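You operate a simulated robot arm through the tools that you are given. There is no shell and no other tool. Be economical: measure what you need, move in short steps, check, and stop when the job is done.

Carry out the task below with a simulated robot arm. There is one attempt and no reset: what you move stays moved.

JOB
Fetch the red reflector and set it on the fail mat. Then put one of the red masters from the top of the packing bench on top of the purple box. Then put the grey foam block on top of the blue and black case. The order counts. Set down upright: red reflector, red master.

The check looks at the end state, three seconds after you hand in, the way a careful person would. Anything else that was tipped, shoved, dropped, spilled or broken makes it a failure.

ROBOT AND FRAMES
A 6-joint arm with a fingered hand on a trunk, on a base that drives. Base frame: it is fixed to the floor where the robot stands at the start and does not move with it; the origin is under the middle of the robot, x ahead of it, y to its left, z up; the surface under the hand at the start is at about z = 0.88. Units: m, rad, N and s.
With the tool pointing down near the work surface it reaches from about 0.32 to 0.72 m from the robot's upright axis, wherever it stands. Its first joint turns from -2.007 to 2.007 rad. Places, roughly: blue and black case [6, 6.5, 1]; fail mat (26x20 cm) [3.04, -0.48, 0.8]; grey foam block (6x9x5 cm) [5.7, 7.7, 0.9]; purple box [5.75, 7.5, 0.75]; red master [5.75, 7.75, 1]; red reflector (5x5x8 cm) [0.6, 0.2, 0.9]. Payload 4 kg.
The TCP is the grasp point between the finger pads, 0.026 m short of the fingertips. In the tool frame z runs along the fingers and y along their closing line. The gripper opens to 0.156 m. The gripper's body begins 0.073 m behind the TCP. The gripper is a hand of 4 fingers: y runs from the thumb to the fingers, the wrist lies at [0, 0, -0.239] in the tool frame, and closing takes about 1.5 s.
Orientation is that of the tool frame in the base frame, as [roll, pitch, yaw] about the fixed x, y, z axes, in that order (R = Rz(yaw) Ry(pitch) Rx(roll)). With the fingers straight down and closing along the base's y, the tool's x points along the base's -x, its y along +y and its z along -z.

CONTROLS
- The arm moves only by the tool step_arm. Its argument "increments" is a list that holds one entry, the list of rows, each a list of 6 numbers: the shift along the tool's x, y, z in m, then the turn, a rotation vector about the tool's x, y, z in rad. In form: [[[dx, dy, dz, wx, wy, wz], ...]]. A call has 1 to 12 rows; each row shifts and turns the commanded pose from where the row before left it, along the tool's axes as they then stand. "fingers" is the opening, from 0 (shut) to 1 (fully open), set as the call begins (left out, the last holds). Each row takes 0.2 s and may step no farther than 0.05 m and 0.15 rad from the row before; otherwise, or with a gripper value out of range, the whole call is refused. Where a pose cannot be reached the arm comes as near as it can. A force on the tool above 40 N (or 10 N above the force at the start of the call, whichever is more), or a blocked arm, ends the call early, and 0.2 s more pass. Each finger travels about 0.072 m/s and halts on what it meets, pressing with about 33 N; the grip force reading is that of the motor and also rises with nothing between the fingers. The clock runs only during rows and for 0.2 s after the last one: add rows that do not move to give the fingers time. The reply holds the time, the measured pose of the TCP, the force on the tool along the base axes, the opening and the grip force, in the units named above and with some noise, with the torque about the TCP (base axes, N m) and any sound that the robot's microphone picked up, and new pictures: "views" is both (left out), scene, wrist or none.
- Cameras (640 x 400 px; columns grow to the right, rows downward): "scene" is now at [0.0219, 0.1563, 1.6488]; the picture's right is [0.05, -1.00, 0.00], its down [-0.74, -0.04, -0.67] and it looks along [0.67, 0.03, -0.74] (base axes); focal length 265 px, centre (320, 200). "wrist" rides on the gripper at [0.058, -0.058, -0.091] in the tool frame; the picture's right is [0.71, 0.71, 0.00], its down [-0.53, 0.53, -0.67] and it looks along [-0.47, 0.47, 0.74] (tool axes); focal length 265 px, centre (320, 200). There is no depth. A picture from a camera that has moved, and an enlarged one, comes with that camera's place and axes in the base frame and with its lens. The place of the scene camera against the robot may be out by one fixed shift of up to 0.012 m in any direction.
- slide_trunk(by): slides the trunk up (or, below 0, down) by that many m; the arm and the scene camera ride with it, the base frame stays. It gives what a move gives, with no picture.
- drive_base(legs): drives the robot by 1 to 6 legs, each [ahead, left, turn to the left] in m, m and rad, along the robot's own axes; the way and the turn of a leg run together, so that a leg with both is an arc; at most 1.5 m and 3.142 rad a leg. The arm and the cameras ride along, it lands a little off, and it stops where it bumps. It gives what a move gives, and a new picture of the scene camera.
- move_fingers(finger1, finger2, finger3, thumb_bend): sets how far each is bent, from 0 (flat) to 100 (curled in); at 30 the hand is open as for a grip, at 70 the pads meet at the TCP. One left out holds its place. A second passes; each finger stops where it meets its share of the squeeze, and holds until it gets a number again. A gripper value or a shape takes the hand back. It gives what a move gives, with no picture; readings hold the bend of each and the force on the fingers (four entries, about 0 where the hand has none), thumb and palm.
- set_grasp(shape): the hand has 4 fingers and takes this shape, open, in about a second: jaw (thumb against the fingers, like two jaws); tri (thumb and two fingers); tip (a fingertip pinch); poke (one finger out to press); point (the index stretched); flat (the hand flat); cup (the hand cupped); fist (a fist). The gripper value then closes the fingers along that shape, each until it touches; the sizes above hold for jaw. It gives what a move gives, with no picture.
- pan_tilt(pan, tilt): turns the head with the scene camera to pan (to the left, within 2.705 rad either way) and tilt (down, from -0.506 to 1.204), counted from straight ahead of the robot. It gives what a move gives, and a new picture of the scene camera.
- enlarge(camera, box): a new picture of the part [left, top, right, bottom] of that camera's present view, enlarged. It takes no simulated time.
- close_job(): hands the job in; it is judged then, once.

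Go step by step. Nothing tells you exact positions but the pictures and the camera data: compare them with the known pose of the tool, close in by small moves and look again before you grip or let go. The budget is 165 turns and 260 pictures, counting those below and the enlarged ones. Unless the task says otherwise, let go and move clear before handing in, and close with one line.

The tools are called after "Emit:" by a JSON object that holds its "api" and its "payload". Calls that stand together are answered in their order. step_arm: Moves the arm, as the interface text tells. Its arguments: {"type":"object","properties":{"increments":{"type":"array"},"fingers":{"type":"number"},"views":{"type":"string","enum":["both","scene","wrist","none"]}},"required":["increments"]} The other tools are called the same way: slide_trunk (by) slides the trunk up or down; set_grasp (shape) gives the hand a shape; move_fingers (finger1, finger2, finger3, thumb_bend) moves the fingers one by one; drive_base (legs) drives the base; pan_tilt (pan, tilt) turns the head that bears the scene camera; enlarge (camera, box) takes an enlarged picture of a part of a camera's view; close_job () hands the job in.

At the start:

```text
time_s: 0.0
position: [0.3986, 0.106, 1.1458]
tcp_rot: [-3.142, 0.0, 3.139]
force: [0.6, -1.1, 0.2]
ft_torque: [0.02, -0.02, 0.01]
grip_width: 0.1558
grasp_force: 0.1
shape: jaw
bend: [30.0, 30.0, 30.0, 30.0]
finger forces: [0.0, 0.0, 0.0, 0.1, 0.0, 0.0]
trunk travel left (down, up): [-0.75, 0.24]
robot x, y, heading: [-0.0008, 0.0018, -0.002]
head pan, tilt: [0.052, 0.838]
```

scene: 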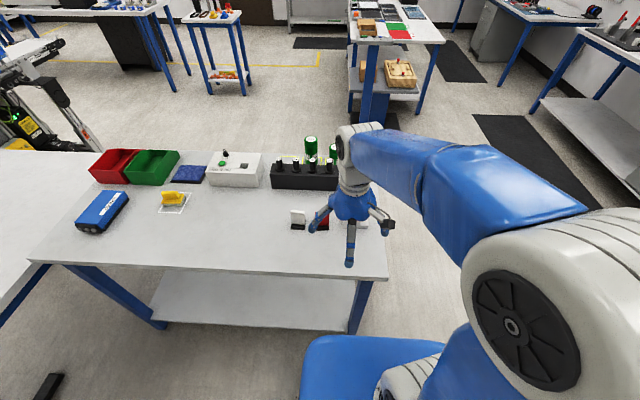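
wrist: 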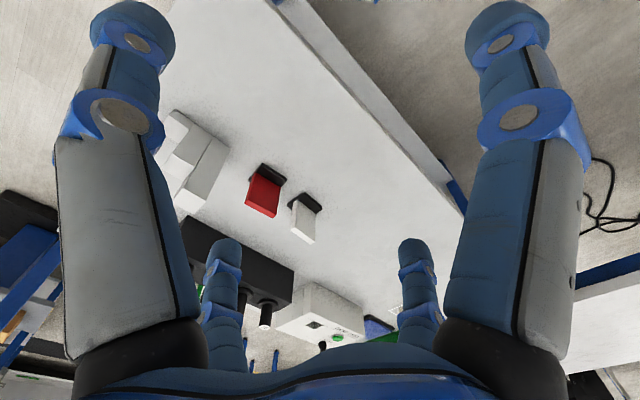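

I see the bench with a white and a red reflector near the hand. I'll enlarge both views to locate the red one.

Emit:
{"api": "enlarge", "payload": {"camera": "scene", "box": [260, 120, 420, 280]}}

Emit:
{"api": "enlarge", "payload": {"camera": "wrist", "box": [160, 90, 360, 290]}}

```text
2.50 times, centred on (340, 200) of scene
camera zoom: at [0.0219, 0.1563, 1.6488], right [0.05, -1.0, 0.0], down [-0.74, -0.04, -0.67], along [0.67, 0.03, -0.74], focal length 663 px, centre (270, 200)
```

zoom: 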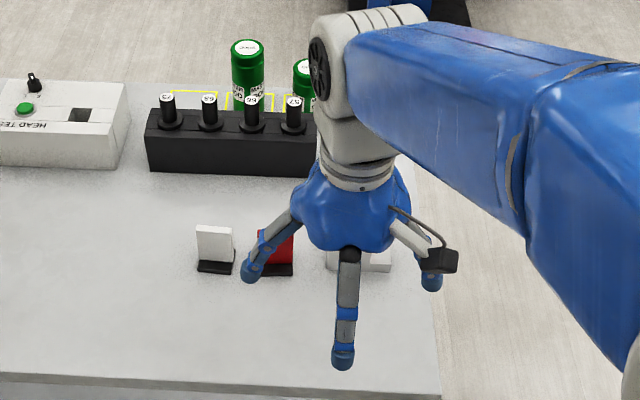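

```text
2.00 times, centred on (260, 190) of wrist
camera zoom: at [0.339, 0.0498, 1.2361], right [-0.71, 0.71, 0.0], down [0.53, 0.52, 0.67], along [0.47, 0.47, -0.74], focal length 531 px, centre (440, 220)
```

zoom: 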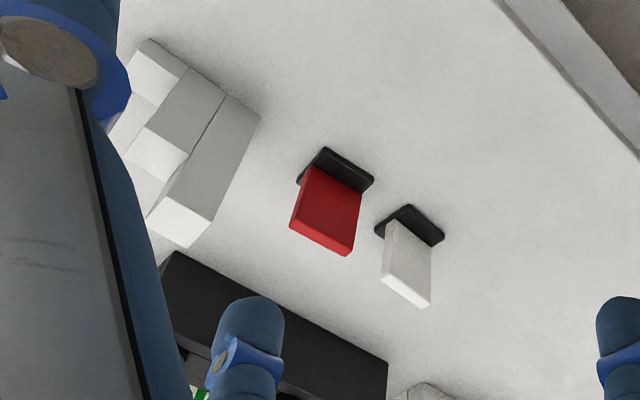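

The red reflector stands at about (0.585, 0.175), its thin plate facing x. First I'll see how this hand closes, in free air.

Emit:
{"api": "step_arm", "payload": {"increments": [[[0, 0, 0, 0, 0, 0], [0, 0, 0, 0, 0, 0], [0, 0, 0, 0, 0, 0], [0, 0, 0, 0, 0, 0]]], "fingers": 0.3}}

```text
time_s: 1.0
position: [0.3988, 0.1051, 1.1435]
tcp_rot: [-3.141, 0.0, 3.139]
force: [0.0, 0.0, -0.5]
ft_torque: [0.02, 0.05, 0.02]
grip_width: 0.047
grasp_force: 0.1
shape: jaw
bend: [47.0, 47.0, 47.0, 70.0]
finger forces: [0.0, 0.0, 0.0, 0.1, 0.1, 0.2]
trunk travel left (down, up): [-0.75, 0.24]
robot x, y, heading: [0.0018, -0.0016, -0.003]
head pan, tilt: [0.052, 0.838]
camera scene: at [0.0221, 0.1564, 1.6488], right [0.05, -1.0, 0.0], down [-0.74, -0.04, -0.67], along [0.67, 0.03, -0.74], focal length 265 px, centre (320, 200)
camera wrist: at [0.3391, 0.0499, 1.2361], right [-0.71, 0.71, 0.0], down [0.53, 0.52, 0.67], along [0.47, 0.47, -0.74], focal length 265 px, centre (320, 200)
```

scene: 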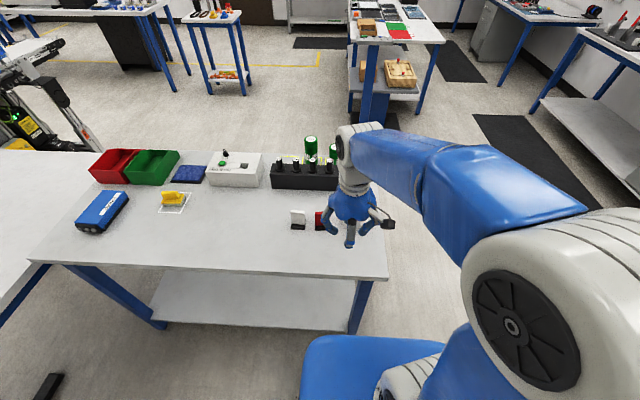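
wrist: 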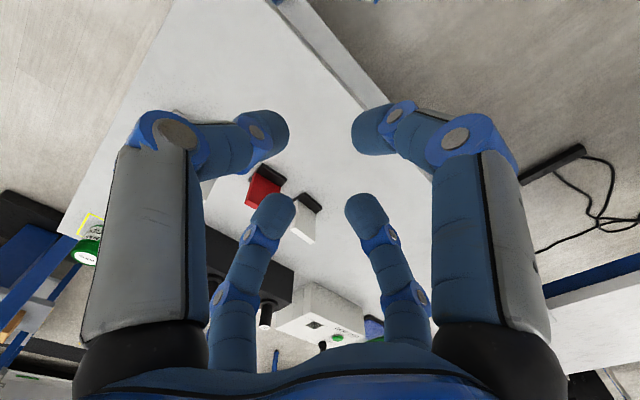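

All four fingers close to the centre from a cross. I'll move over the red reflector, staying high, and look.

Emit:
{"api": "step_arm", "payload": {"increments": [[[-0.045, 0.017, 0, 0, 0, 0], [-0.045, 0.017, 0, 0, 0, 0], [-0.045, 0.017, 0, 0, 0, 0], [-0.045, 0.017, 0, 0, 0, 0], [0, 0, 0, 0, 0, 0]]], "fingers": 0.6}}

```text
time_s: 2.2
position: [0.5765, 0.1712, 1.1468]
tcp_rot: [-3.141, 0.005, 3.138]
force: [-0.1, -0.5, -0.3]
ft_torque: [-0.01, -0.05, -0.02]
grip_width: 0.0932
grasp_force: 0.0
shape: jaw
bend: [33.0, 33.0, 33.0, 70.0]
finger forces: [0.0, 0.1, 0.0, 0.0, 0.0, 0.0]
trunk travel left (down, up): [-0.75, 0.24]
robot x, y, heading: [-0.0021, 0.0006, -0.002]
head pan, tilt: [0.052, 0.838]
camera scene: at [0.0163, 0.155, 1.6491], right [0.05, -1.0, 0.0], down [-0.74, -0.04, -0.67], along [0.67, 0.04, -0.74], focal length 265 px, centre (320, 200)
camera wrist: at [0.5165, 0.1154, 1.238], right [-0.71, 0.71, 0.0], down [0.53, 0.52, 0.67], along [0.48, 0.47, -0.74], focal length 265 px, centre (320, 200)
```

scene: 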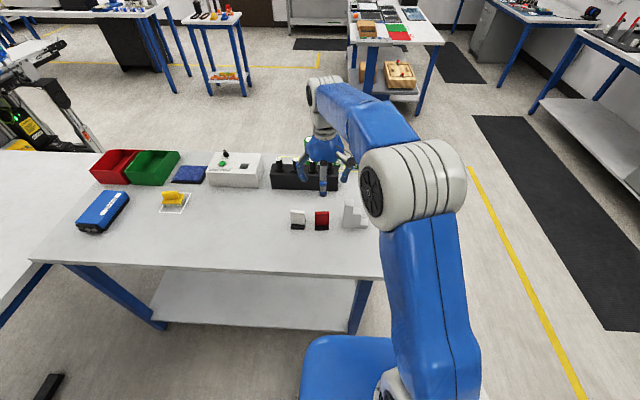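
wrist: 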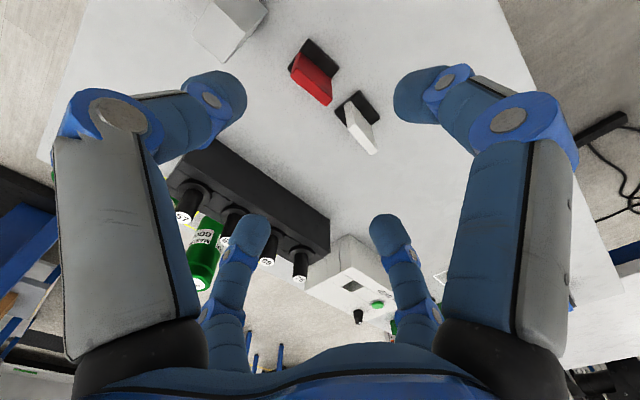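

Both cameras agree on roughly (0.585, 0.18). I'll enlarge to get its exact centre and yaw.

Emit:
{"api": "enlarge", "payload": {"camera": "wrist", "box": [240, 20, 400, 180]}}

Emit:
{"api": "enlarge", "payload": {"camera": "scene", "box": [270, 180, 370, 240]}}

```text
2.50 times, centred on (320, 100) of wrist
camera zoom: at [0.5165, 0.1154, 1.238], right [-0.71, 0.71, 0.0], down [0.53, 0.52, 0.67], along [0.48, 0.47, -0.74], focal length 664 px, centre (320, 450)
```

zoom: 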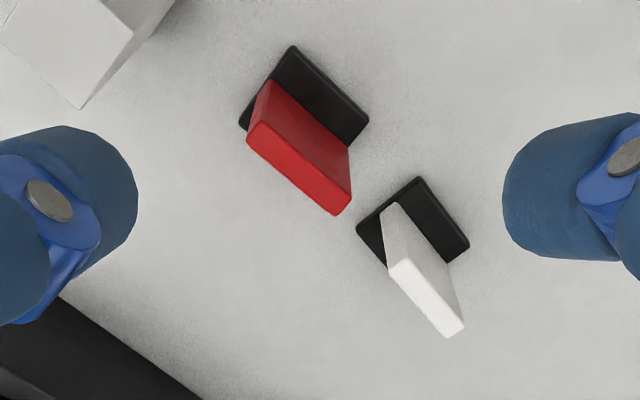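

```text
6.40 times, centred on (320, 210) of scene
camera zoom: at [0.0163, 0.155, 1.6491], right [0.05, -1.0, 0.0], down [-0.74, -0.04, -0.67], along [0.67, 0.04, -0.74], focal length 1698 px, centre (320, 136)
```

zoom: 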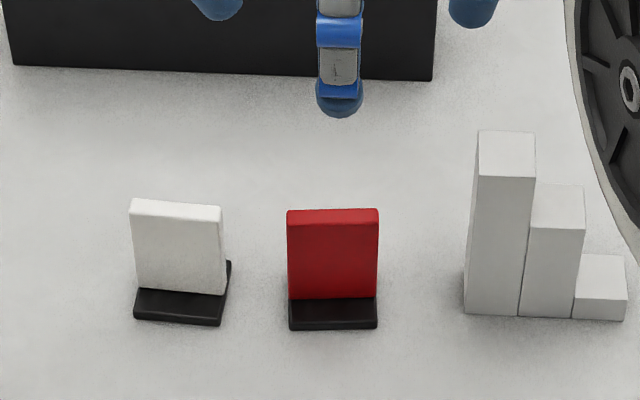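

Gaps either side of the red reflector are about 3 and 5 cm, so I'd like only two fingers down there. I'll try the "tip" shape and look.

Emit:
{"api": "set_grasp", "payload": {"shape": "tip"}}

Emit:
{"api": "enlarge", "payload": {"camera": "wrist", "box": [0, 0, 640, 400]}}

Emit:
{"api": "enlarge", "payload": {"camera": "scene", "box": [270, 100, 390, 240]}}

```text
time_s: 3.1
position: [0.5779, 0.1725, 1.1456]
tcp_rot: [-3.141, 0.002, 3.138]
force: [1.1, -0.2, 0.4]
ft_torque: [-0.02, -0.04, -0.01]
grip_width: 0.1562
grasp_force: 0.1
shape: tip
bend: [12.0, 30.0, 12.0, 30.0]
finger forces: [0.1, 0.0, 0.0, 0.0, 0.1, 0.0]
trunk travel left (down, up): [-0.75, 0.24]
robot x, y, heading: [0.0012, 0.0023, -0.0]
head pan, tilt: [0.052, 0.838]
```

```text
1.00 times, centred on (320, 200) of wrist (not enlarged: the box is as wide or as high as the picture)
camera zoom: at [0.5184, 0.1157, 1.2367], right [-0.71, 0.71, 0.0], down [0.53, 0.52, 0.67], along [0.47, 0.47, -0.74], focal length 265 px, centre (320, 200)
```

zoom: 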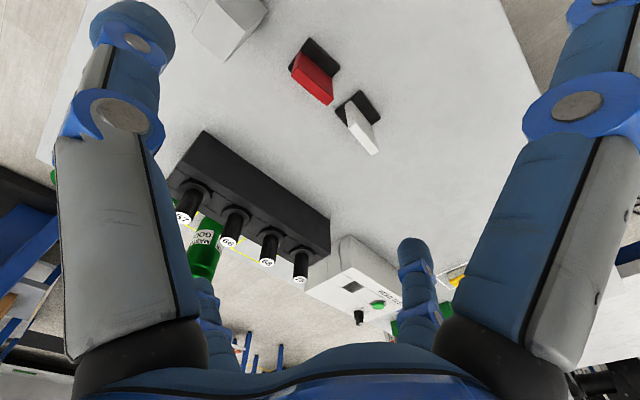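

```text
2.86 times, centred on (330, 170) of scene
camera zoom: at [0.0191, 0.1558, 1.6489], right [0.05, -1.0, 0.0], down [-0.74, -0.04, -0.67], along [0.67, 0.03, -0.74], focal length 758 px, centre (291, 286)
```

zoom: 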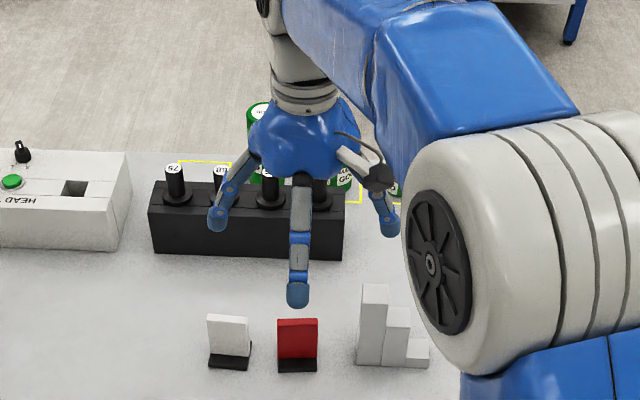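

In "tip" two fingers splay aside. I'll see whether bending them to 0 lifts them farther.

Emit:
{"api": "move_fingers", "payload": {"finger1": 0, "finger3": 0, "finger2": 60, "thumb_bend": 60}}

Emit:
{"api": "enlarge", "payload": {"camera": "wrist", "box": [0, 0, 640, 400]}}

Emit:
{"api": "enlarge", "payload": {"camera": "scene", "box": [270, 100, 390, 240]}}

```text
time_s: 4.1
position: [0.5786, 0.1723, 1.145]
tcp_rot: [3.139, -0.001, 3.137]
force: [0.0, 1.2, 0.5]
ft_torque: [0.03, -0.03, 0.01]
grip_width: 0.1056
grasp_force: 0.1
shape: fingers
bend: [1.0, 60.0, 1.0, 60.0]
finger forces: [0.0, 0.0, 0.0, 0.1, 0.0, 0.0]
trunk travel left (down, up): [-0.75, 0.24]
robot x, y, heading: [-0.0028, -0.0005, -0.001]
head pan, tilt: [0.052, 0.838]
```

```text
1.00 times, centred on (320, 200) of wrist (not enlarged: the box is as wide or as high as the picture)
camera zoom: at [0.5194, 0.1161, 1.2362], right [-0.71, 0.71, 0.0], down [0.53, 0.52, 0.67], along [0.47, 0.47, -0.74], focal length 265 px, centre (320, 200)
```

zoom: 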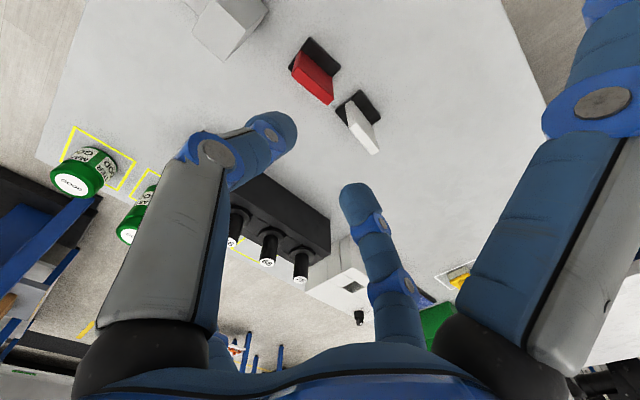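

```text
2.86 times, centred on (330, 170) of scene
camera zoom: at [0.0204, 0.1562, 1.6489], right [0.05, -1.0, 0.0], down [-0.74, -0.04, -0.67], along [0.67, 0.03, -0.74], focal length 758 px, centre (291, 286)
```

zoom: 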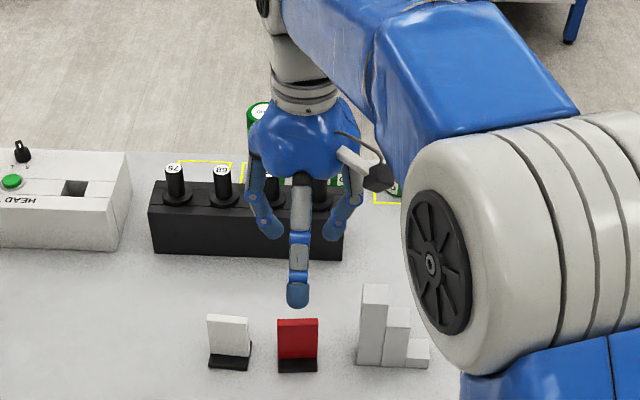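

The splayed fingers stay low, so I'll use the jaw with a limited opening instead, aligned with the plate. Next I come down to just above it at about (0.592, 0.177) and look.

Emit:
{"api": "step_arm", "payload": {"increments": [[[-0.013, 0.005, 0.0, 0, 0, 0], [0, 0, 0.03, 0, 0, 0], [0, 0, 0.03, 0, 0, 0], [0, 0, 0.03, 0, 0, 0], [0, 0, 0.02, 0, 0, 0], [0, 0, 0, 0, 0, 0]]], "fingers": 0.45}}

Emit:
{"api": "enlarge", "payload": {"camera": "scene", "box": [270, 160, 370, 240]}}

```text
time_s: 5.5
position: [0.5918, 0.1776, 1.0334]
tcp_rot: [3.14, -0.001, 3.139]
force: [-0.2, -0.3, 0.6]
ft_torque: [-0.01, 0.0, 0.0]
grip_width: 0.0698
grasp_force: 0.0
shape: tip
bend: [11.0, 39.0, 11.0, 70.0]
finger forces: [0.0, 0.1, 0.0, 0.0, 0.0, 0.0]
trunk travel left (down, up): [-0.75, 0.24]
robot x, y, heading: [-0.002, -0.0034, -0.005]
head pan, tilt: [0.052, 0.838]
camera scene: at [0.0212, 0.1563, 1.6488], right [0.05, -1.0, 0.0], down [-0.74, -0.04, -0.67], along [0.67, 0.03, -0.74], focal length 265 px, centre (320, 200)
camera wrist: at [0.5319, 0.1217, 1.1257], right [-0.71, 0.71, 0.0], down [0.53, 0.52, 0.67], along [0.47, 0.47, -0.74], focal length 265 px, centre (320, 200)
```

scene: 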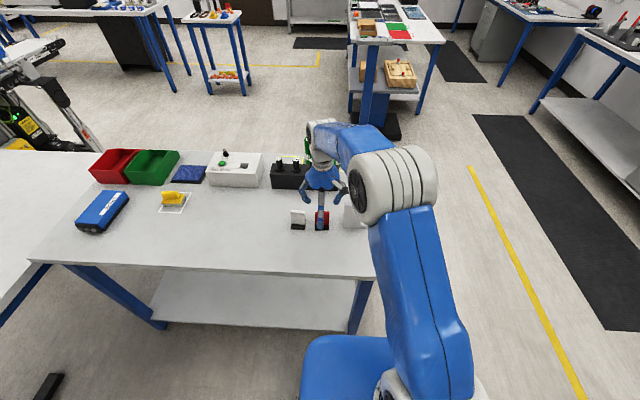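
wrist: 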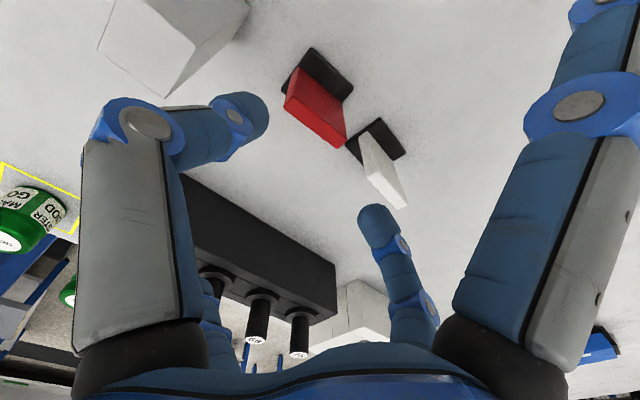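

```text
5.00 times, centred on (320, 200) of scene
camera zoom: at [0.0212, 0.1563, 1.6488], right [0.05, -1.0, 0.0], down [-0.74, -0.04, -0.67], along [0.67, 0.03, -0.74], focal length 1326 px, centre (320, 200)
```

zoom: 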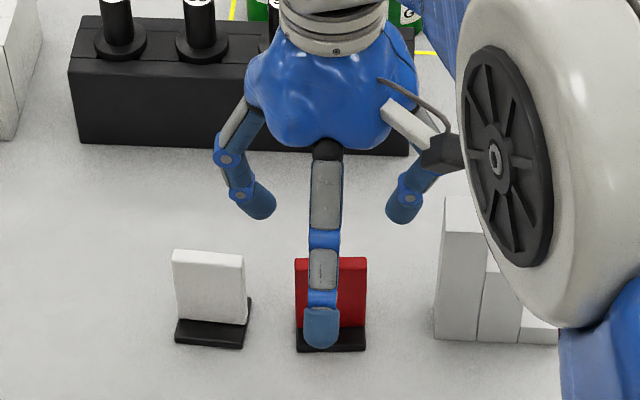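

Pinching along y would foul the white reflector, as the knuckles bulge outward. Turning the hand 45° puts all four fingers in the free diagonals, so I'll use the jaw there.

Emit:
{"api": "set_grasp", "payload": {"shape": "jaw"}}

Emit:
{"api": "step_arm", "payload": {"increments": [[[0, 0, 0, 0, 0, 0.144], [0, 0, 0, 0, 0, 0.144], [0, 0, 0, 0, 0, 0.144], [0, 0, 0, 0, 0, 0.144], [0, 0, 0, 0, 0, 0.144], [0, 0, 0, 0, 0, 0], [0, 0, 0, 0, 0, 0]]], "fingers": 0.7}}

Emit:
{"api": "enlarge", "payload": {"camera": "scene", "box": [270, 160, 370, 240]}}

```text
time_s: 6.4
position: [0.5919, 0.1775, 1.0332]
tcp_rot: [3.141, 0.001, 3.138]
force: [-0.6, 0.5, 0.1]
ft_torque: [0.02, 0.0, 0.03]
grip_width: 0.156
grasp_force: 0.1
shape: jaw
bend: [30.0, 30.0, 30.0, 30.0]
finger forces: [0.0, 0.0, 0.1, 0.0, 0.0, 0.1]
trunk travel left (down, up): [-0.75, 0.24]
robot x, y, heading: [-0.0009, 0.0007, -0.002]
head pan, tilt: [0.052, 0.838]
```

```text
time_s: 8.0
position: [0.5899, 0.1783, 1.0337]
tcp_rot: [3.141, -0.001, 2.416]
force: [0.1, -1.1, 0.5]
ft_torque: [0.0, 0.03, 0.0]
grip_width: 0.1097
grasp_force: 0.1
shape: jaw
bend: [29.0, 29.0, 29.0, 65.0]
finger forces: [0.1, 0.0, 0.1, 0.0, 0.0, 0.0]
trunk travel left (down, up): [-0.75, 0.24]
robot x, y, heading: [-0.0014, -0.0008, 0.003]
head pan, tilt: [0.052, 0.838]
camera scene: at [0.0214, 0.1563, 1.6488], right [0.05, -1.0, 0.0], down [-0.74, -0.04, -0.67], along [0.67, 0.03, -0.74], focal length 265 px, centre (320, 200)
camera wrist: at [0.5075, 0.1747, 1.1258], right [-0.06, 1.0, 0.0], down [0.74, 0.05, 0.67], along [0.67, 0.04, -0.74], focal length 265 px, centre (320, 200)
```

scene: 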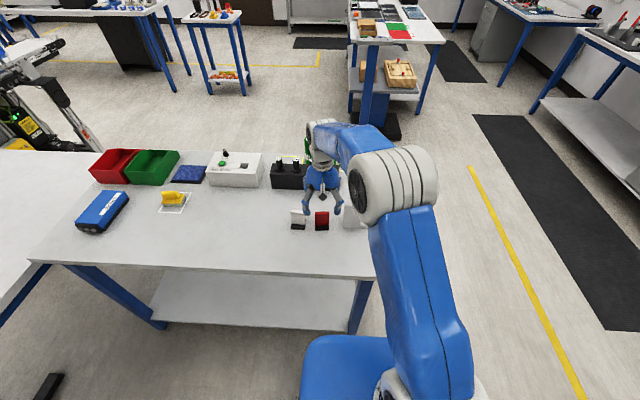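
wrist: 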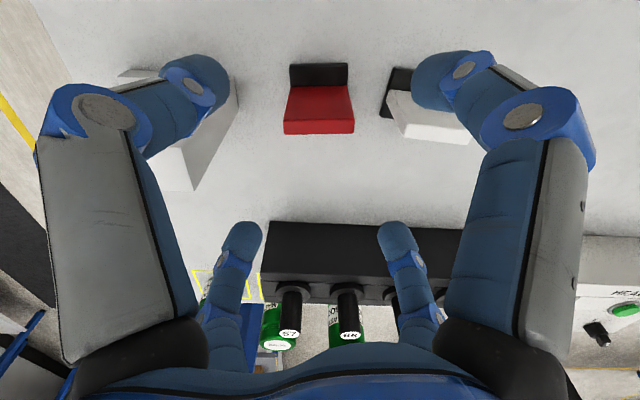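

```text
5.00 times, centred on (320, 200) of scene
camera zoom: at [0.0214, 0.1563, 1.6488], right [0.05, -1.0, 0.0], down [-0.74, -0.04, -0.67], along [0.67, 0.03, -0.74], focal length 1326 px, centre (320, 200)
```

zoom: 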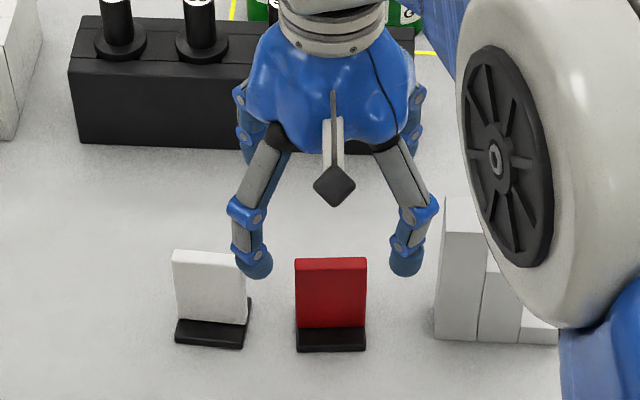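

The hand is centred over the reflector with fingers in the free diagonals. Descending 9 cm now.

Emit:
{"api": "step_arm", "payload": {"increments": [[[0, 0, 0.025, 0, 0, 0], [0, 0, 0.025, 0, 0, 0], [0, 0, 0.02, 0, 0, 0], [0, 0, 0.02, 0, 0, 0], [0, 0, 0, 0, 0, 0]]]}}

Emit:
{"api": "enlarge", "payload": {"camera": "scene", "box": [270, 160, 370, 240]}}

```text
time_s: 9.2
position: [0.5915, 0.1782, 0.9432]
tcp_rot: [3.141, 0.0, 2.419]
force: [0.2, -0.4, -0.8]
ft_torque: [0.03, -0.01, 0.03]
grip_width: 0.1095
grasp_force: 0.0
shape: jaw
bend: [29.0, 29.0, 29.0, 65.0]
finger forces: [0.1, 0.1, 0.0, 0.0, 0.1, 0.0]
trunk travel left (down, up): [-0.75, 0.24]
robot x, y, heading: [-0.0016, -0.0027, 0.003]
head pan, tilt: [0.052, 0.838]
camera scene: at [0.0206, 0.1562, 1.6489], right [0.05, -1.0, 0.0], down [-0.74, -0.04, -0.67], along [0.67, 0.03, -0.74], focal length 265 px, centre (320, 200)
camera wrist: at [0.5078, 0.1753, 1.0348], right [-0.06, 1.0, 0.0], down [0.74, 0.05, 0.67], along [0.67, 0.04, -0.74], focal length 265 px, centre (320, 200)
```

scene: 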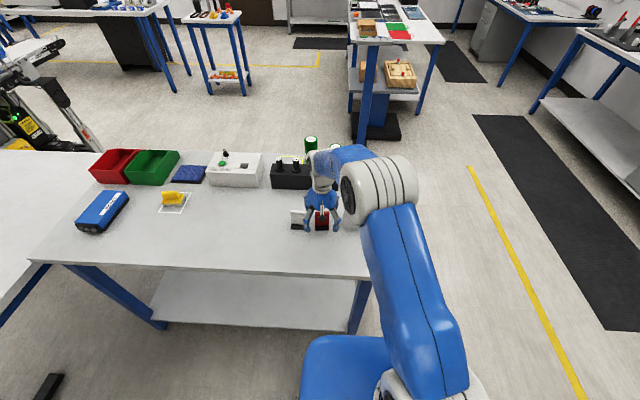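
wrist: 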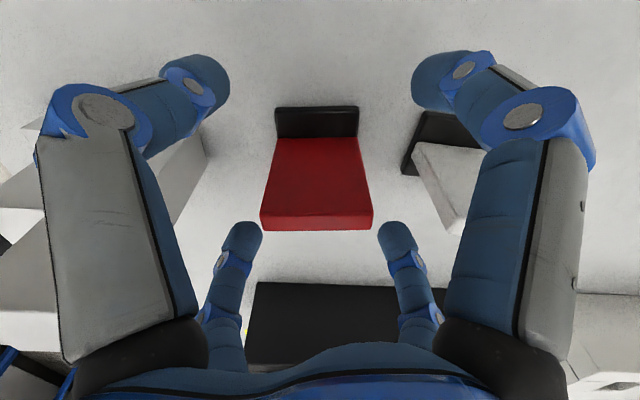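

```text
5.00 times, centred on (320, 200) of scene
camera zoom: at [0.0206, 0.1562, 1.6489], right [0.05, -1.0, 0.0], down [-0.74, -0.04, -0.67], along [0.67, 0.03, -0.74], focal length 1326 px, centre (320, 200)
```

zoom: 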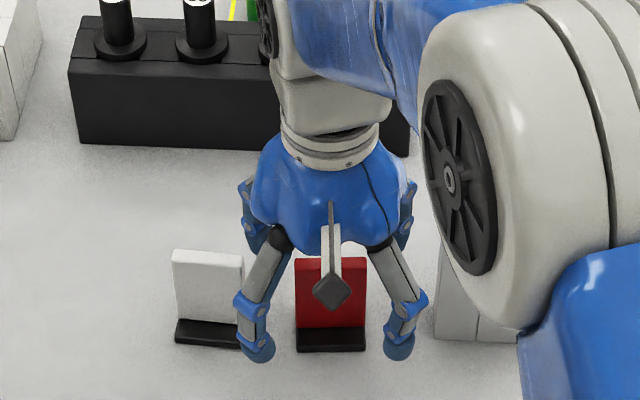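

Well centred; closing now.

Emit:
{"api": "step_arm", "payload": {"increments": [[[0, 0, 0, 0, 0, 0], [0, 0, 0, 0, 0, 0], [0, 0, 0, 0, 0, 0], [0, 0, 0, 0, 0, 0], [0, 0, 0, 0, 0, 0], [0, 0, 0, 0, 0, 0], [0, 0, 0, 0, 0, 0], [0, 0, 0, 0, 0, 0]]], "fingers": 0}}

Emit:
{"api": "enlarge", "payload": {"camera": "scene", "box": [270, 160, 370, 240]}}

```text
time_s: 11.0
position: [0.5915, 0.1784, 0.9423]
tcp_rot: [3.141, 0.001, 2.42]
force: [0.6, -0.1, -0.9]
ft_torque: [-0.04, 0.0, 0.02]
grip_width: 0.0133
grasp_force: 33.2
shape: jaw
bend: [75.0, 75.0, 75.0, 69.0]
finger forces: [33.5, 35.3, 24.7, 0.0, 30.7, 0.0]
trunk travel left (down, up): [-0.75, 0.24]
robot x, y, heading: [-0.0021, 0.0011, -0.001]
head pan, tilt: [0.052, 0.838]
camera scene: at [0.0214, 0.1563, 1.6488], right [0.05, -1.0, 0.0], down [-0.74, -0.04, -0.67], along [0.67, 0.03, -0.74], focal length 265 px, centre (320, 200)
camera wrist: at [0.5082, 0.1754, 1.0348], right [-0.06, 1.0, 0.0], down [0.74, 0.05, 0.67], along [0.67, 0.04, -0.74], focal length 265 px, centre (320, 200)
```

scene: 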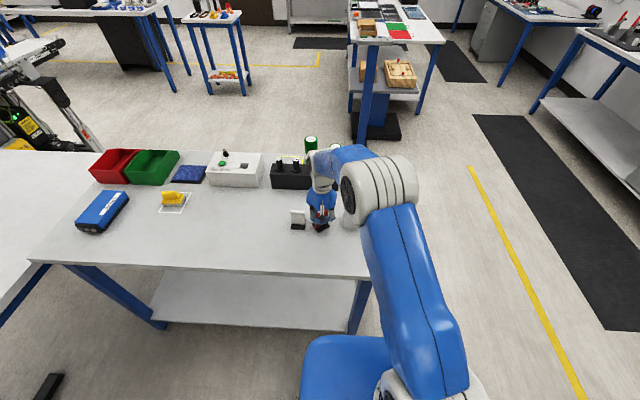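
wrist: 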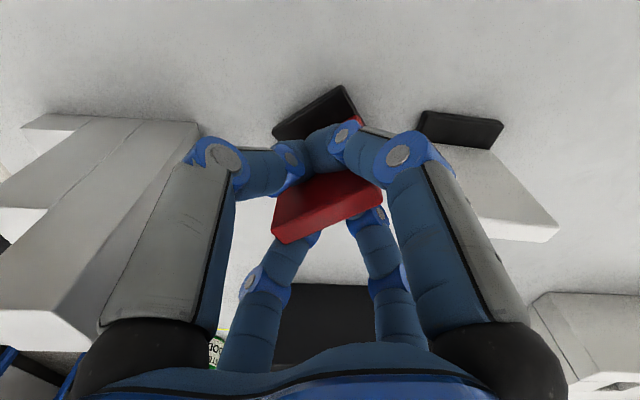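

```text
5.00 times, centred on (320, 200) of scene
camera zoom: at [0.0214, 0.1563, 1.6488], right [0.05, -1.0, 0.0], down [-0.74, -0.04, -0.67], along [0.67, 0.03, -0.74], focal length 1326 px, centre (320, 200)
```

zoom: 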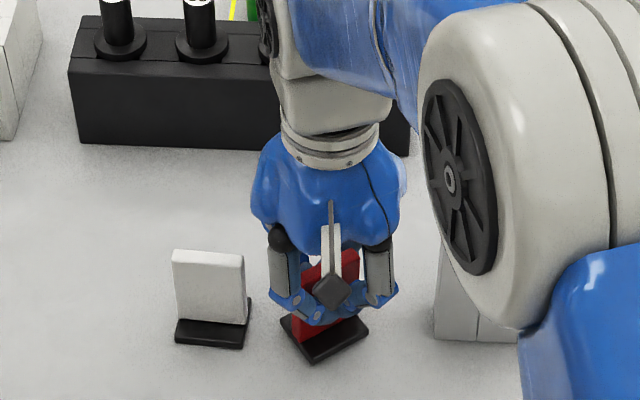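

It is held by all four fingers (it yawed a bit, still upright). Lifting straight up and checking.

Emit:
{"api": "step_arm", "payload": {"increments": [[[0, 0, -0.03, 0, 0, 0], [0, 0, -0.04, 0, 0, 0], [0, 0, -0.04, 0, 0, 0], [0, 0, -0.04, 0, 0, 0], [0, 0, -0.04, 0, 0, 0], [0, 0, -0.02, 0, 0, 0], [0, 0, 0, 0, 0, 0]]]}}

Emit:
{"api": "enlarge", "payload": {"camera": "scene", "box": [250, 80, 410, 240]}}

Emit:
{"api": "pan_tilt", "payload": {"pan": -0.2, "tilt": 0.35}}

```text
time_s: 12.6
position: [0.591, 0.1778, 1.1568]
tcp_rot: [3.141, 0.002, 2.419]
force: [0.4, 0.1, -1.1]
ft_torque: [-0.02, 0.0, -0.03]
grip_width: 0.0132
grasp_force: 32.8
shape: jaw
bend: [75.0, 75.0, 75.0, 69.0]
finger forces: [34.6, 35.8, 25.5, 0.0, 31.8, 0.0]
trunk travel left (down, up): [-0.75, 0.24]
robot x, y, heading: [0.0014, -0.0006, -0.005]
head pan, tilt: [0.052, 0.838]
camera scene: at [0.0218, 0.1565, 1.6488], right [0.05, -1.0, 0.0], down [-0.74, -0.04, -0.67], along [0.67, 0.03, -0.74], focal length 265 px, centre (320, 200)
camera wrist: at [0.5088, 0.1752, 1.248], right [-0.06, 1.0, 0.0], down [0.74, 0.05, 0.67], along [0.67, 0.04, -0.74], focal length 265 px, centre (320, 200)
```

scene: 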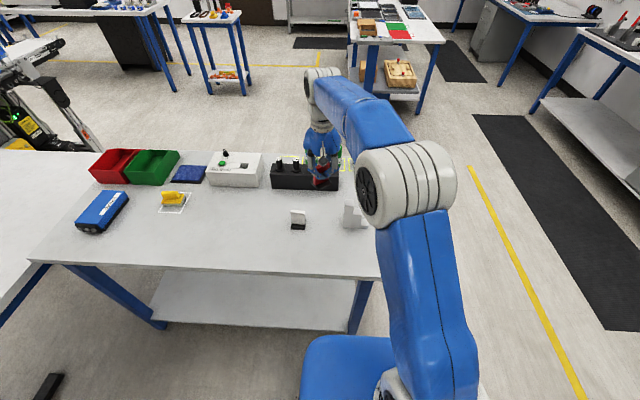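
wrist: 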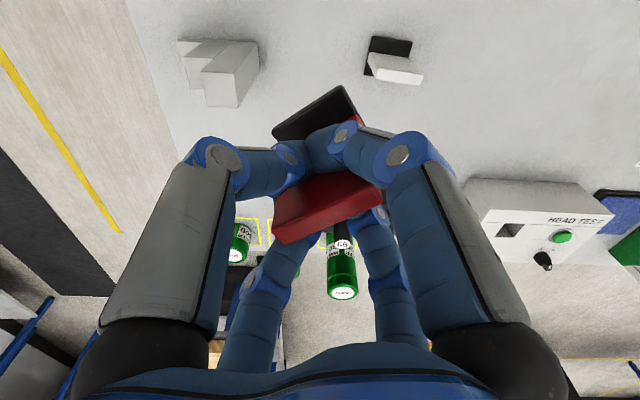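

```text
2.50 times, centred on (330, 160) of scene
camera zoom: at [0.0218, 0.1565, 1.6488], right [0.05, -1.0, 0.0], down [-0.74, -0.04, -0.67], along [0.67, 0.03, -0.74], focal length 663 px, centre (295, 300)
```

zoom: 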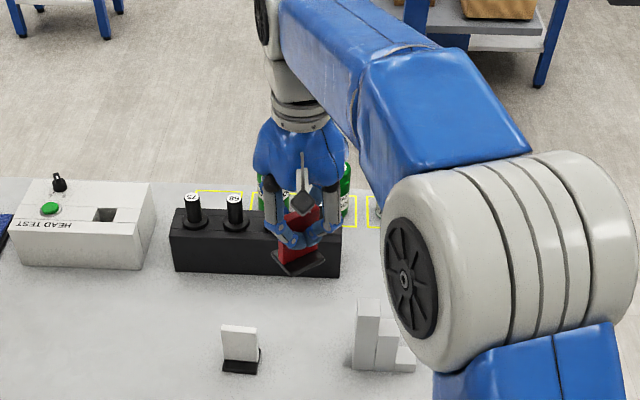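

```text
time_s: 13.5
position: [0.5915, 0.1788, 1.1553]
tcp_rot: [3.14, 0.001, 2.418]
force: [0.2, -0.4, -1.5]
ft_torque: [0.02, 0.0, 0.01]
grip_width: 0.0133
grasp_force: 32.6
shape: jaw
bend: [75.0, 75.0, 75.0, 69.0]
finger forces: [34.6, 35.6, 25.6, 0.0, 31.7, 0.0]
trunk travel left (down, up): [-0.75, 0.24]
robot x, y, heading: [0.0012, 0.002, 0.001]
head pan, tilt: [-0.201, 0.351]
camera scene: at [0.0344, 0.1338, 1.6914], right [-0.2, -0.98, 0.0], down [-0.34, 0.07, -0.94], along [0.92, -0.19, -0.34], focal length 265 px, centre (320, 200)
```

scene: 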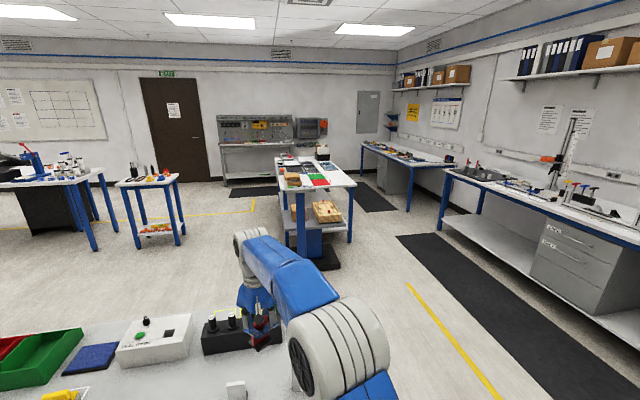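

Reflector is held. The red mat on the small bench ahead is the fail mat; I'll enlarge that bench.

Emit:
{"api": "enlarge", "payload": {"camera": "scene", "box": [250, 140, 380, 270]}}

```text
3.08 times, centred on (315, 205) of scene
camera zoom: at [0.0344, 0.1338, 1.6914], right [-0.2, -0.98, 0.0], down [-0.34, 0.07, -0.94], along [0.92, -0.19, -0.34], focal length 816 px, centre (335, 185)
```

zoom: 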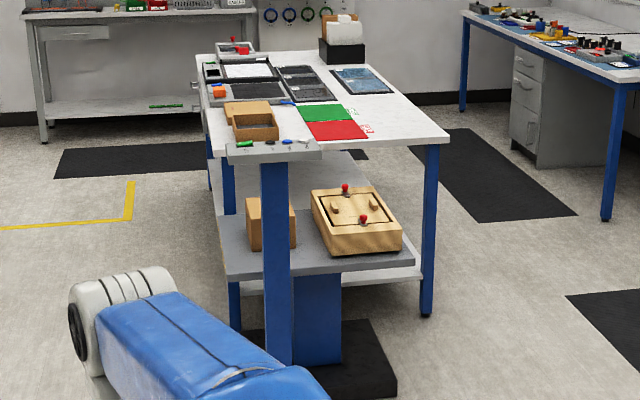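

A dark stand holds boxes in front of the bench's left part, so I'll approach its front right. Retracting the arm a little, then strafing right clear of this table.

Emit:
{"api": "step_arm", "payload": {"increments": [[[0.03, -0.0265, 0, 0, 0, 0], [0.03, -0.0265, 0, 0, 0, 0], [0.03, -0.0265, 0, 0, 0, 0], [0.03, -0.0265, 0, 0, 0, 0], [0, 0, 0, 0, 0, 0]]], "views": "none"}}

Emit:
{"api": "drive_base", "payload": {"legs": [[0, -0.8, 0]]}}

```text
time_s: 14.7
position: [0.4312, 0.1812, 1.154]
tcp_rot: [-3.14, -0.002, 2.419]
force: [0.0, 0.2, -0.8]
ft_torque: [-0.01, 0.05, 0.01]
grip_width: 0.013
grasp_force: 33.1
shape: jaw
bend: [75.0, 75.0, 75.0, 69.0]
finger forces: [35.7, 36.0, 26.1, 0.0, 32.6, 0.0]
trunk travel left (down, up): [-0.75, 0.24]
robot x, y, heading: [-0.0002, -0.001, 0.003]
head pan, tilt: [-0.201, 0.351]
```

```text
time_s: 25.2
position: [0.4319, -0.6081, 1.1552]
tcp_rot: [3.14, 0.0, 2.429]
force: [-0.1, -0.1, -1.2]
ft_torque: [0.0, -0.01, 0.0]
grip_width: 0.0128
grasp_force: 32.9
shape: jaw
bend: [75.0, 75.0, 75.0, 69.0]
finger forces: [37.6, 36.9, 27.5, 0.0, 34.5, 0.1]
trunk travel left (down, up): [-0.75, 0.24]
robot x, y, heading: [0.0045, -0.7944, 0.013]
head pan, tilt: [-0.201, 0.351]
camera scene: at [0.0369, -0.6593, 1.6915], right [-0.19, -0.98, 0.0], down [-0.34, 0.06, -0.94], along [0.92, -0.18, -0.34], focal length 265 px, centre (320, 200)
```

scene: 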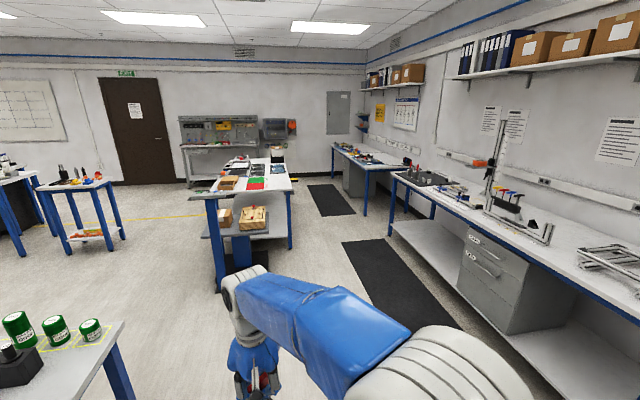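

The way ahead is clear. Driving forward 1.3 m, then looking down at the bench.

Emit:
{"api": "drive_base", "payload": {"legs": [[1.3, 0, -0.013]]}}

Emit:
{"api": "pan_tilt", "payload": {"pan": 0.15, "tilt": 0.7}}

```text
time_s: 42.1
position: [1.7487, -0.6063, 1.1549]
tcp_rot: [3.141, 0.0, 2.422]
force: [0.1, 0.3, -0.5]
ft_torque: [0.04, 0.0, -0.04]
grip_width: 0.0132
grasp_force: 33.2
shape: jaw
bend: [75.0, 75.0, 75.0, 69.0]
finger forces: [5.9, 38.1, 29.3, 0.1, 37.4, 0.0]
trunk travel left (down, up): [-0.75, 0.24]
robot x, y, heading: [1.3173, -0.7888, -0.002]
head pan, tilt: [-0.201, 0.351]
camera scene: at [1.3527, -0.6529, 1.6915], right [-0.2, -0.98, 0.0], down [-0.34, 0.07, -0.94], along [0.92, -0.19, -0.34], focal length 265 px, centre (320, 200)
```

scene: 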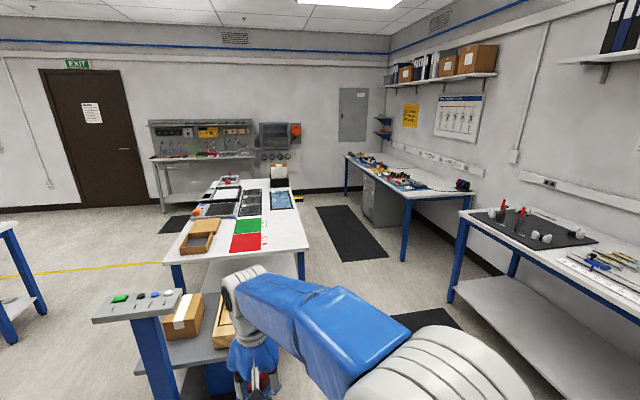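

```text
time_s: 42.9
position: [1.749, -0.6063, 1.1558]
tcp_rot: [3.141, 0.0, 2.42]
force: [-0.6, 0.4, -0.7]
ft_torque: [0.02, 0.0, -0.04]
grip_width: 0.0132
grasp_force: 32.5
shape: jaw
bend: [75.0, 75.0, 75.0, 69.0]
finger forces: [5.9, 38.2, 29.3, 0.1, 37.5, 0.0]
trunk travel left (down, up): [-0.75, 0.24]
robot x, y, heading: [1.3196, -0.788, -0.004]
head pan, tilt: [0.15, 0.7]
camera scene: at [1.3456, -0.6221, 1.6602], right [0.15, -0.99, 0.0], down [-0.64, -0.1, -0.77], along [0.76, 0.11, -0.64], focal length 265 px, centre (320, 200)
```

scene: 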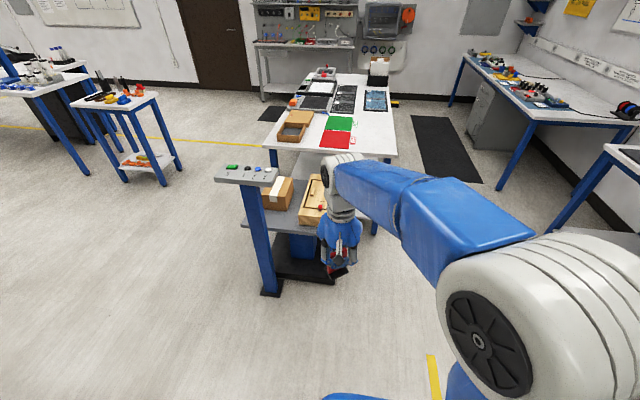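

The stand blocks the left, so I need to know my base footprint. Looking steeply down ahead-right and left.

Emit:
{"api": "pan_tilt", "payload": {"pan": 0.6, "tilt": 1.2}}

Emit:
{"api": "pan_tilt", "payload": {"pan": -0.5, "tilt": 0.9}}

```text
time_s: 43.8
position: [1.7498, -0.6061, 1.1557]
tcp_rot: [-3.141, -0.001, 2.419]
force: [0.6, 0.0, -0.3]
ft_torque: [0.03, 0.02, -0.05]
grip_width: 0.0129
grasp_force: 33.0
shape: jaw
bend: [75.0, 75.0, 75.0, 69.0]
finger forces: [5.9, 38.1, 29.3, 0.0, 37.5, 0.0]
trunk travel left (down, up): [-0.75, 0.24]
robot x, y, heading: [1.3188, -0.7881, -0.0]
head pan, tilt: [0.6, 1.201]
camera scene: at [1.3079, -0.603, 1.6242], right [0.56, -0.83, 0.0], down [-0.77, -0.53, -0.36], along [0.3, 0.2, -0.93], focal length 265 px, centre (320, 200)
```

scene: 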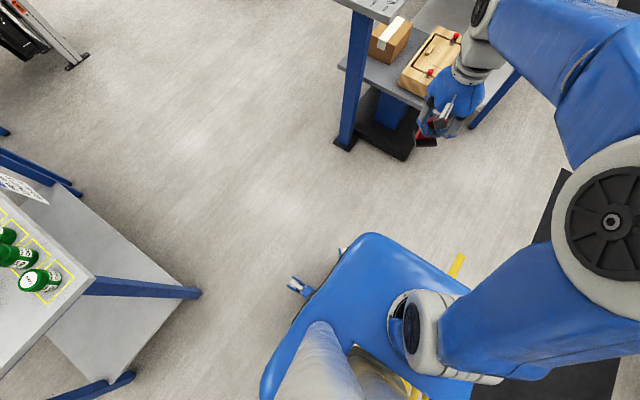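

```text
time_s: 45.2
position: [1.7487, -0.6061, 1.1552]
tcp_rot: [3.141, 0.0, 2.419]
force: [-0.4, -1.0, 0.2]
ft_torque: [-0.03, -0.02, -0.02]
grip_width: 0.013
grasp_force: 33.4
shape: jaw
bend: [75.0, 75.0, 75.0, 69.0]
finger forces: [5.9, 38.1, 29.3, 0.1, 37.4, 0.0]
trunk travel left (down, up): [-0.75, 0.24]
robot x, y, heading: [1.3199, -0.7884, -0.002]
head pan, tilt: [-0.499, 0.901]
camera scene: at [1.3279, -0.6704, 1.6439], right [-0.48, -0.88, 0.0], down [-0.69, 0.38, -0.62], along [0.55, -0.3, -0.78], focal length 265 px, centre (320, 200)
```

scene: 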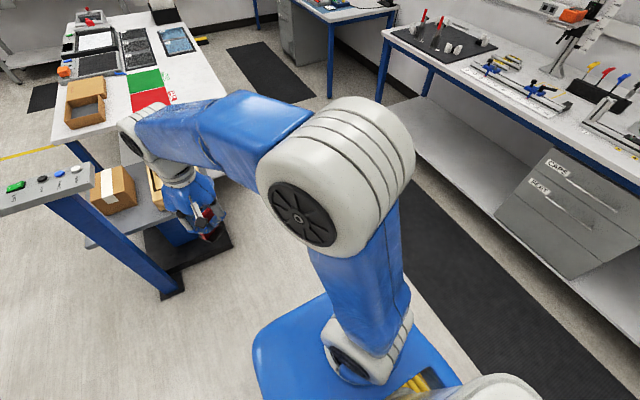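

My base reaches about 0.37 m ahead and 0.27 m sideways. I'll stand at about (2.45, -0.95), by the bench corner, from where the mat's near right part is in reach.

Emit:
{"api": "drive_base", "payload": {"legs": [[0, -0.17, 0.0], [0.8, 0, 0]]}}

Emit:
{"api": "pan_tilt", "payload": {"pan": 0.6, "tilt": 0.95}}

```text
time_s: 58.0
position: [2.5397, -0.7643, 1.1556]
tcp_rot: [-3.14, -0.001, 2.431]
force: [-1.0, 0.8, -0.8]
ft_torque: [0.01, -0.01, 0.0]
grip_width: 0.0126
grasp_force: 32.8
shape: jaw
bend: [75.0, 75.0, 75.0, 69.0]
finger forces: [6.4, 39.0, 29.9, 0.0, 0.0, 0.0]
trunk travel left (down, up): [-0.75, 0.24]
robot x, y, heading: [2.1108, -0.9536, 0.013]
head pan, tilt: [-0.499, 0.901]
camera scene: at [2.1187, -0.8342, 1.6439], right [-0.47, -0.88, 0.0], down [-0.69, 0.37, -0.62], along [0.55, -0.29, -0.78], focal length 265 px, centre (320, 200)
```

scene: 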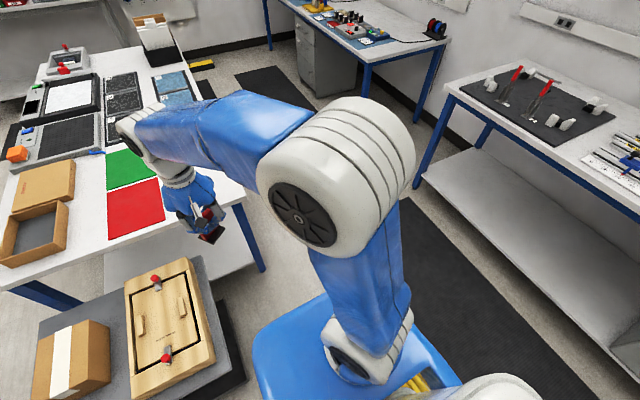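

```text
time_s: 59.3
position: [2.539, -0.7644, 1.1546]
tcp_rot: [3.141, 0.002, 2.432]
force: [-0.9, 0.5, -0.7]
ft_torque: [-0.01, -0.02, 0.04]
grip_width: 0.0127
grasp_force: 33.0
shape: jaw
bend: [75.0, 75.0, 75.0, 69.0]
finger forces: [6.4, 39.0, 30.0, 0.0, 0.0, 0.0]
trunk travel left (down, up): [-0.75, 0.24]
robot x, y, heading: [2.1111, -0.9506, 0.015]
head pan, tilt: [0.6, 0.949]
camera scene: at [2.1116, -0.757, 1.6403], right [0.57, -0.82, 0.0], down [-0.67, -0.47, -0.58], along [0.48, 0.33, -0.81], focal length 265 px, centre (320, 200)
```

scene: 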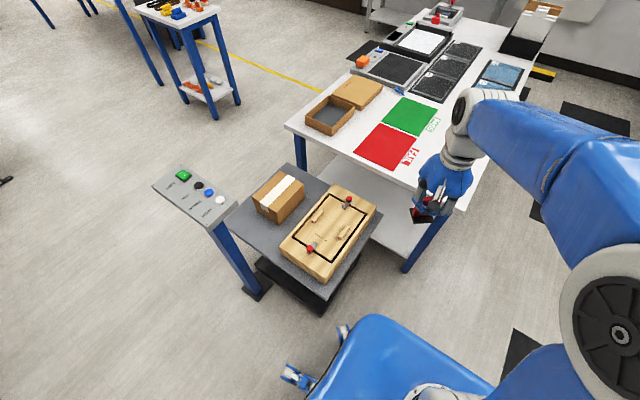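

Fingertip loads are shifting, so I'll inspect the grip.

Emit:
{"api": "enlarge", "payload": {"camera": "wrist", "box": [0, 0, 640, 400]}}

Emit:
{"api": "enlarge", "payload": {"camera": "scene", "box": [380, 120, 500, 240]}}

```text
1.00 times, centred on (320, 200) of wrist (not enlarged: the box is as wide or as high as the picture)
camera zoom: at [2.4555, -0.7689, 1.2468], right [-0.07, 1.0, 0.0], down [0.74, 0.06, 0.67], along [0.67, 0.05, -0.74], focal length 265 px, centre (320, 200)
```

zoom: 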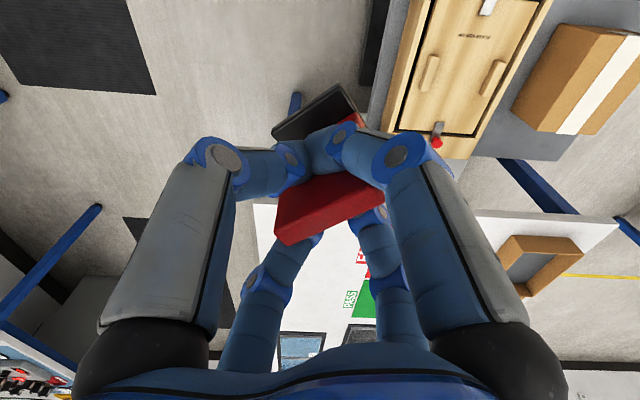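

```text
3.33 times, centred on (440, 180) of scene
camera zoom: at [2.1116, -0.757, 1.6403], right [0.57, -0.82, 0.0], down [-0.67, -0.47, -0.58], along [0.48, 0.33, -0.81], focal length 884 px, centre (-80, 267)
```

zoom: 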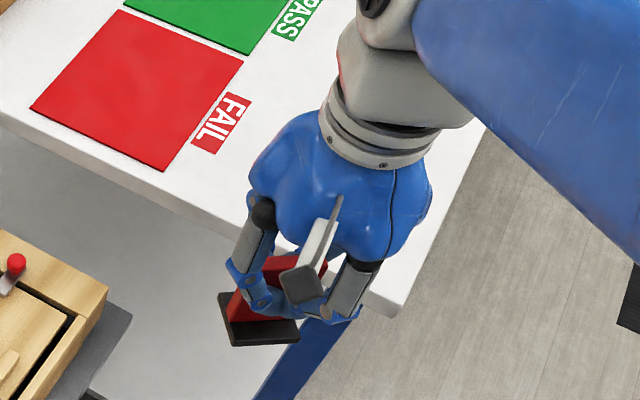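

Grip still looks the same. Driving forward 0.33 m to the bench corner.

Emit:
{"api": "drive_base", "payload": {"legs": [[0.33, 0.0, -0.01]]}}

```text
time_s: 64.2
position: [2.8757, -0.767, 1.1555]
tcp_rot: [-3.141, 0.0, 2.421]
force: [-0.3, 0.0, 0.0]
ft_torque: [-0.01, -0.01, 0.02]
grip_width: 0.0128
grasp_force: 33.2
shape: jaw
bend: [75.0, 75.0, 75.0, 69.0]
finger forces: [6.4, 39.2, 30.2, 0.1, 0.0, 0.0]
trunk travel left (down, up): [-0.75, 0.24]
robot x, y, heading: [2.4469, -0.951, -0.002]
head pan, tilt: [0.6, 0.949]
camera scene: at [2.45, -0.7548, 1.6403], right [0.57, -0.82, 0.0], down [-0.67, -0.46, -0.58], along [0.48, 0.33, -0.81], focal length 265 px, centre (320, 200)
```

scene: 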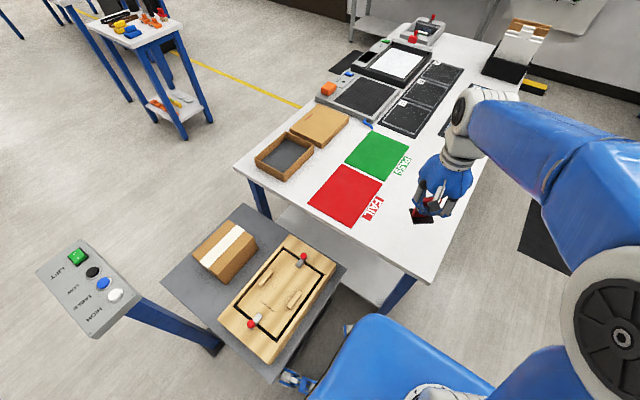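

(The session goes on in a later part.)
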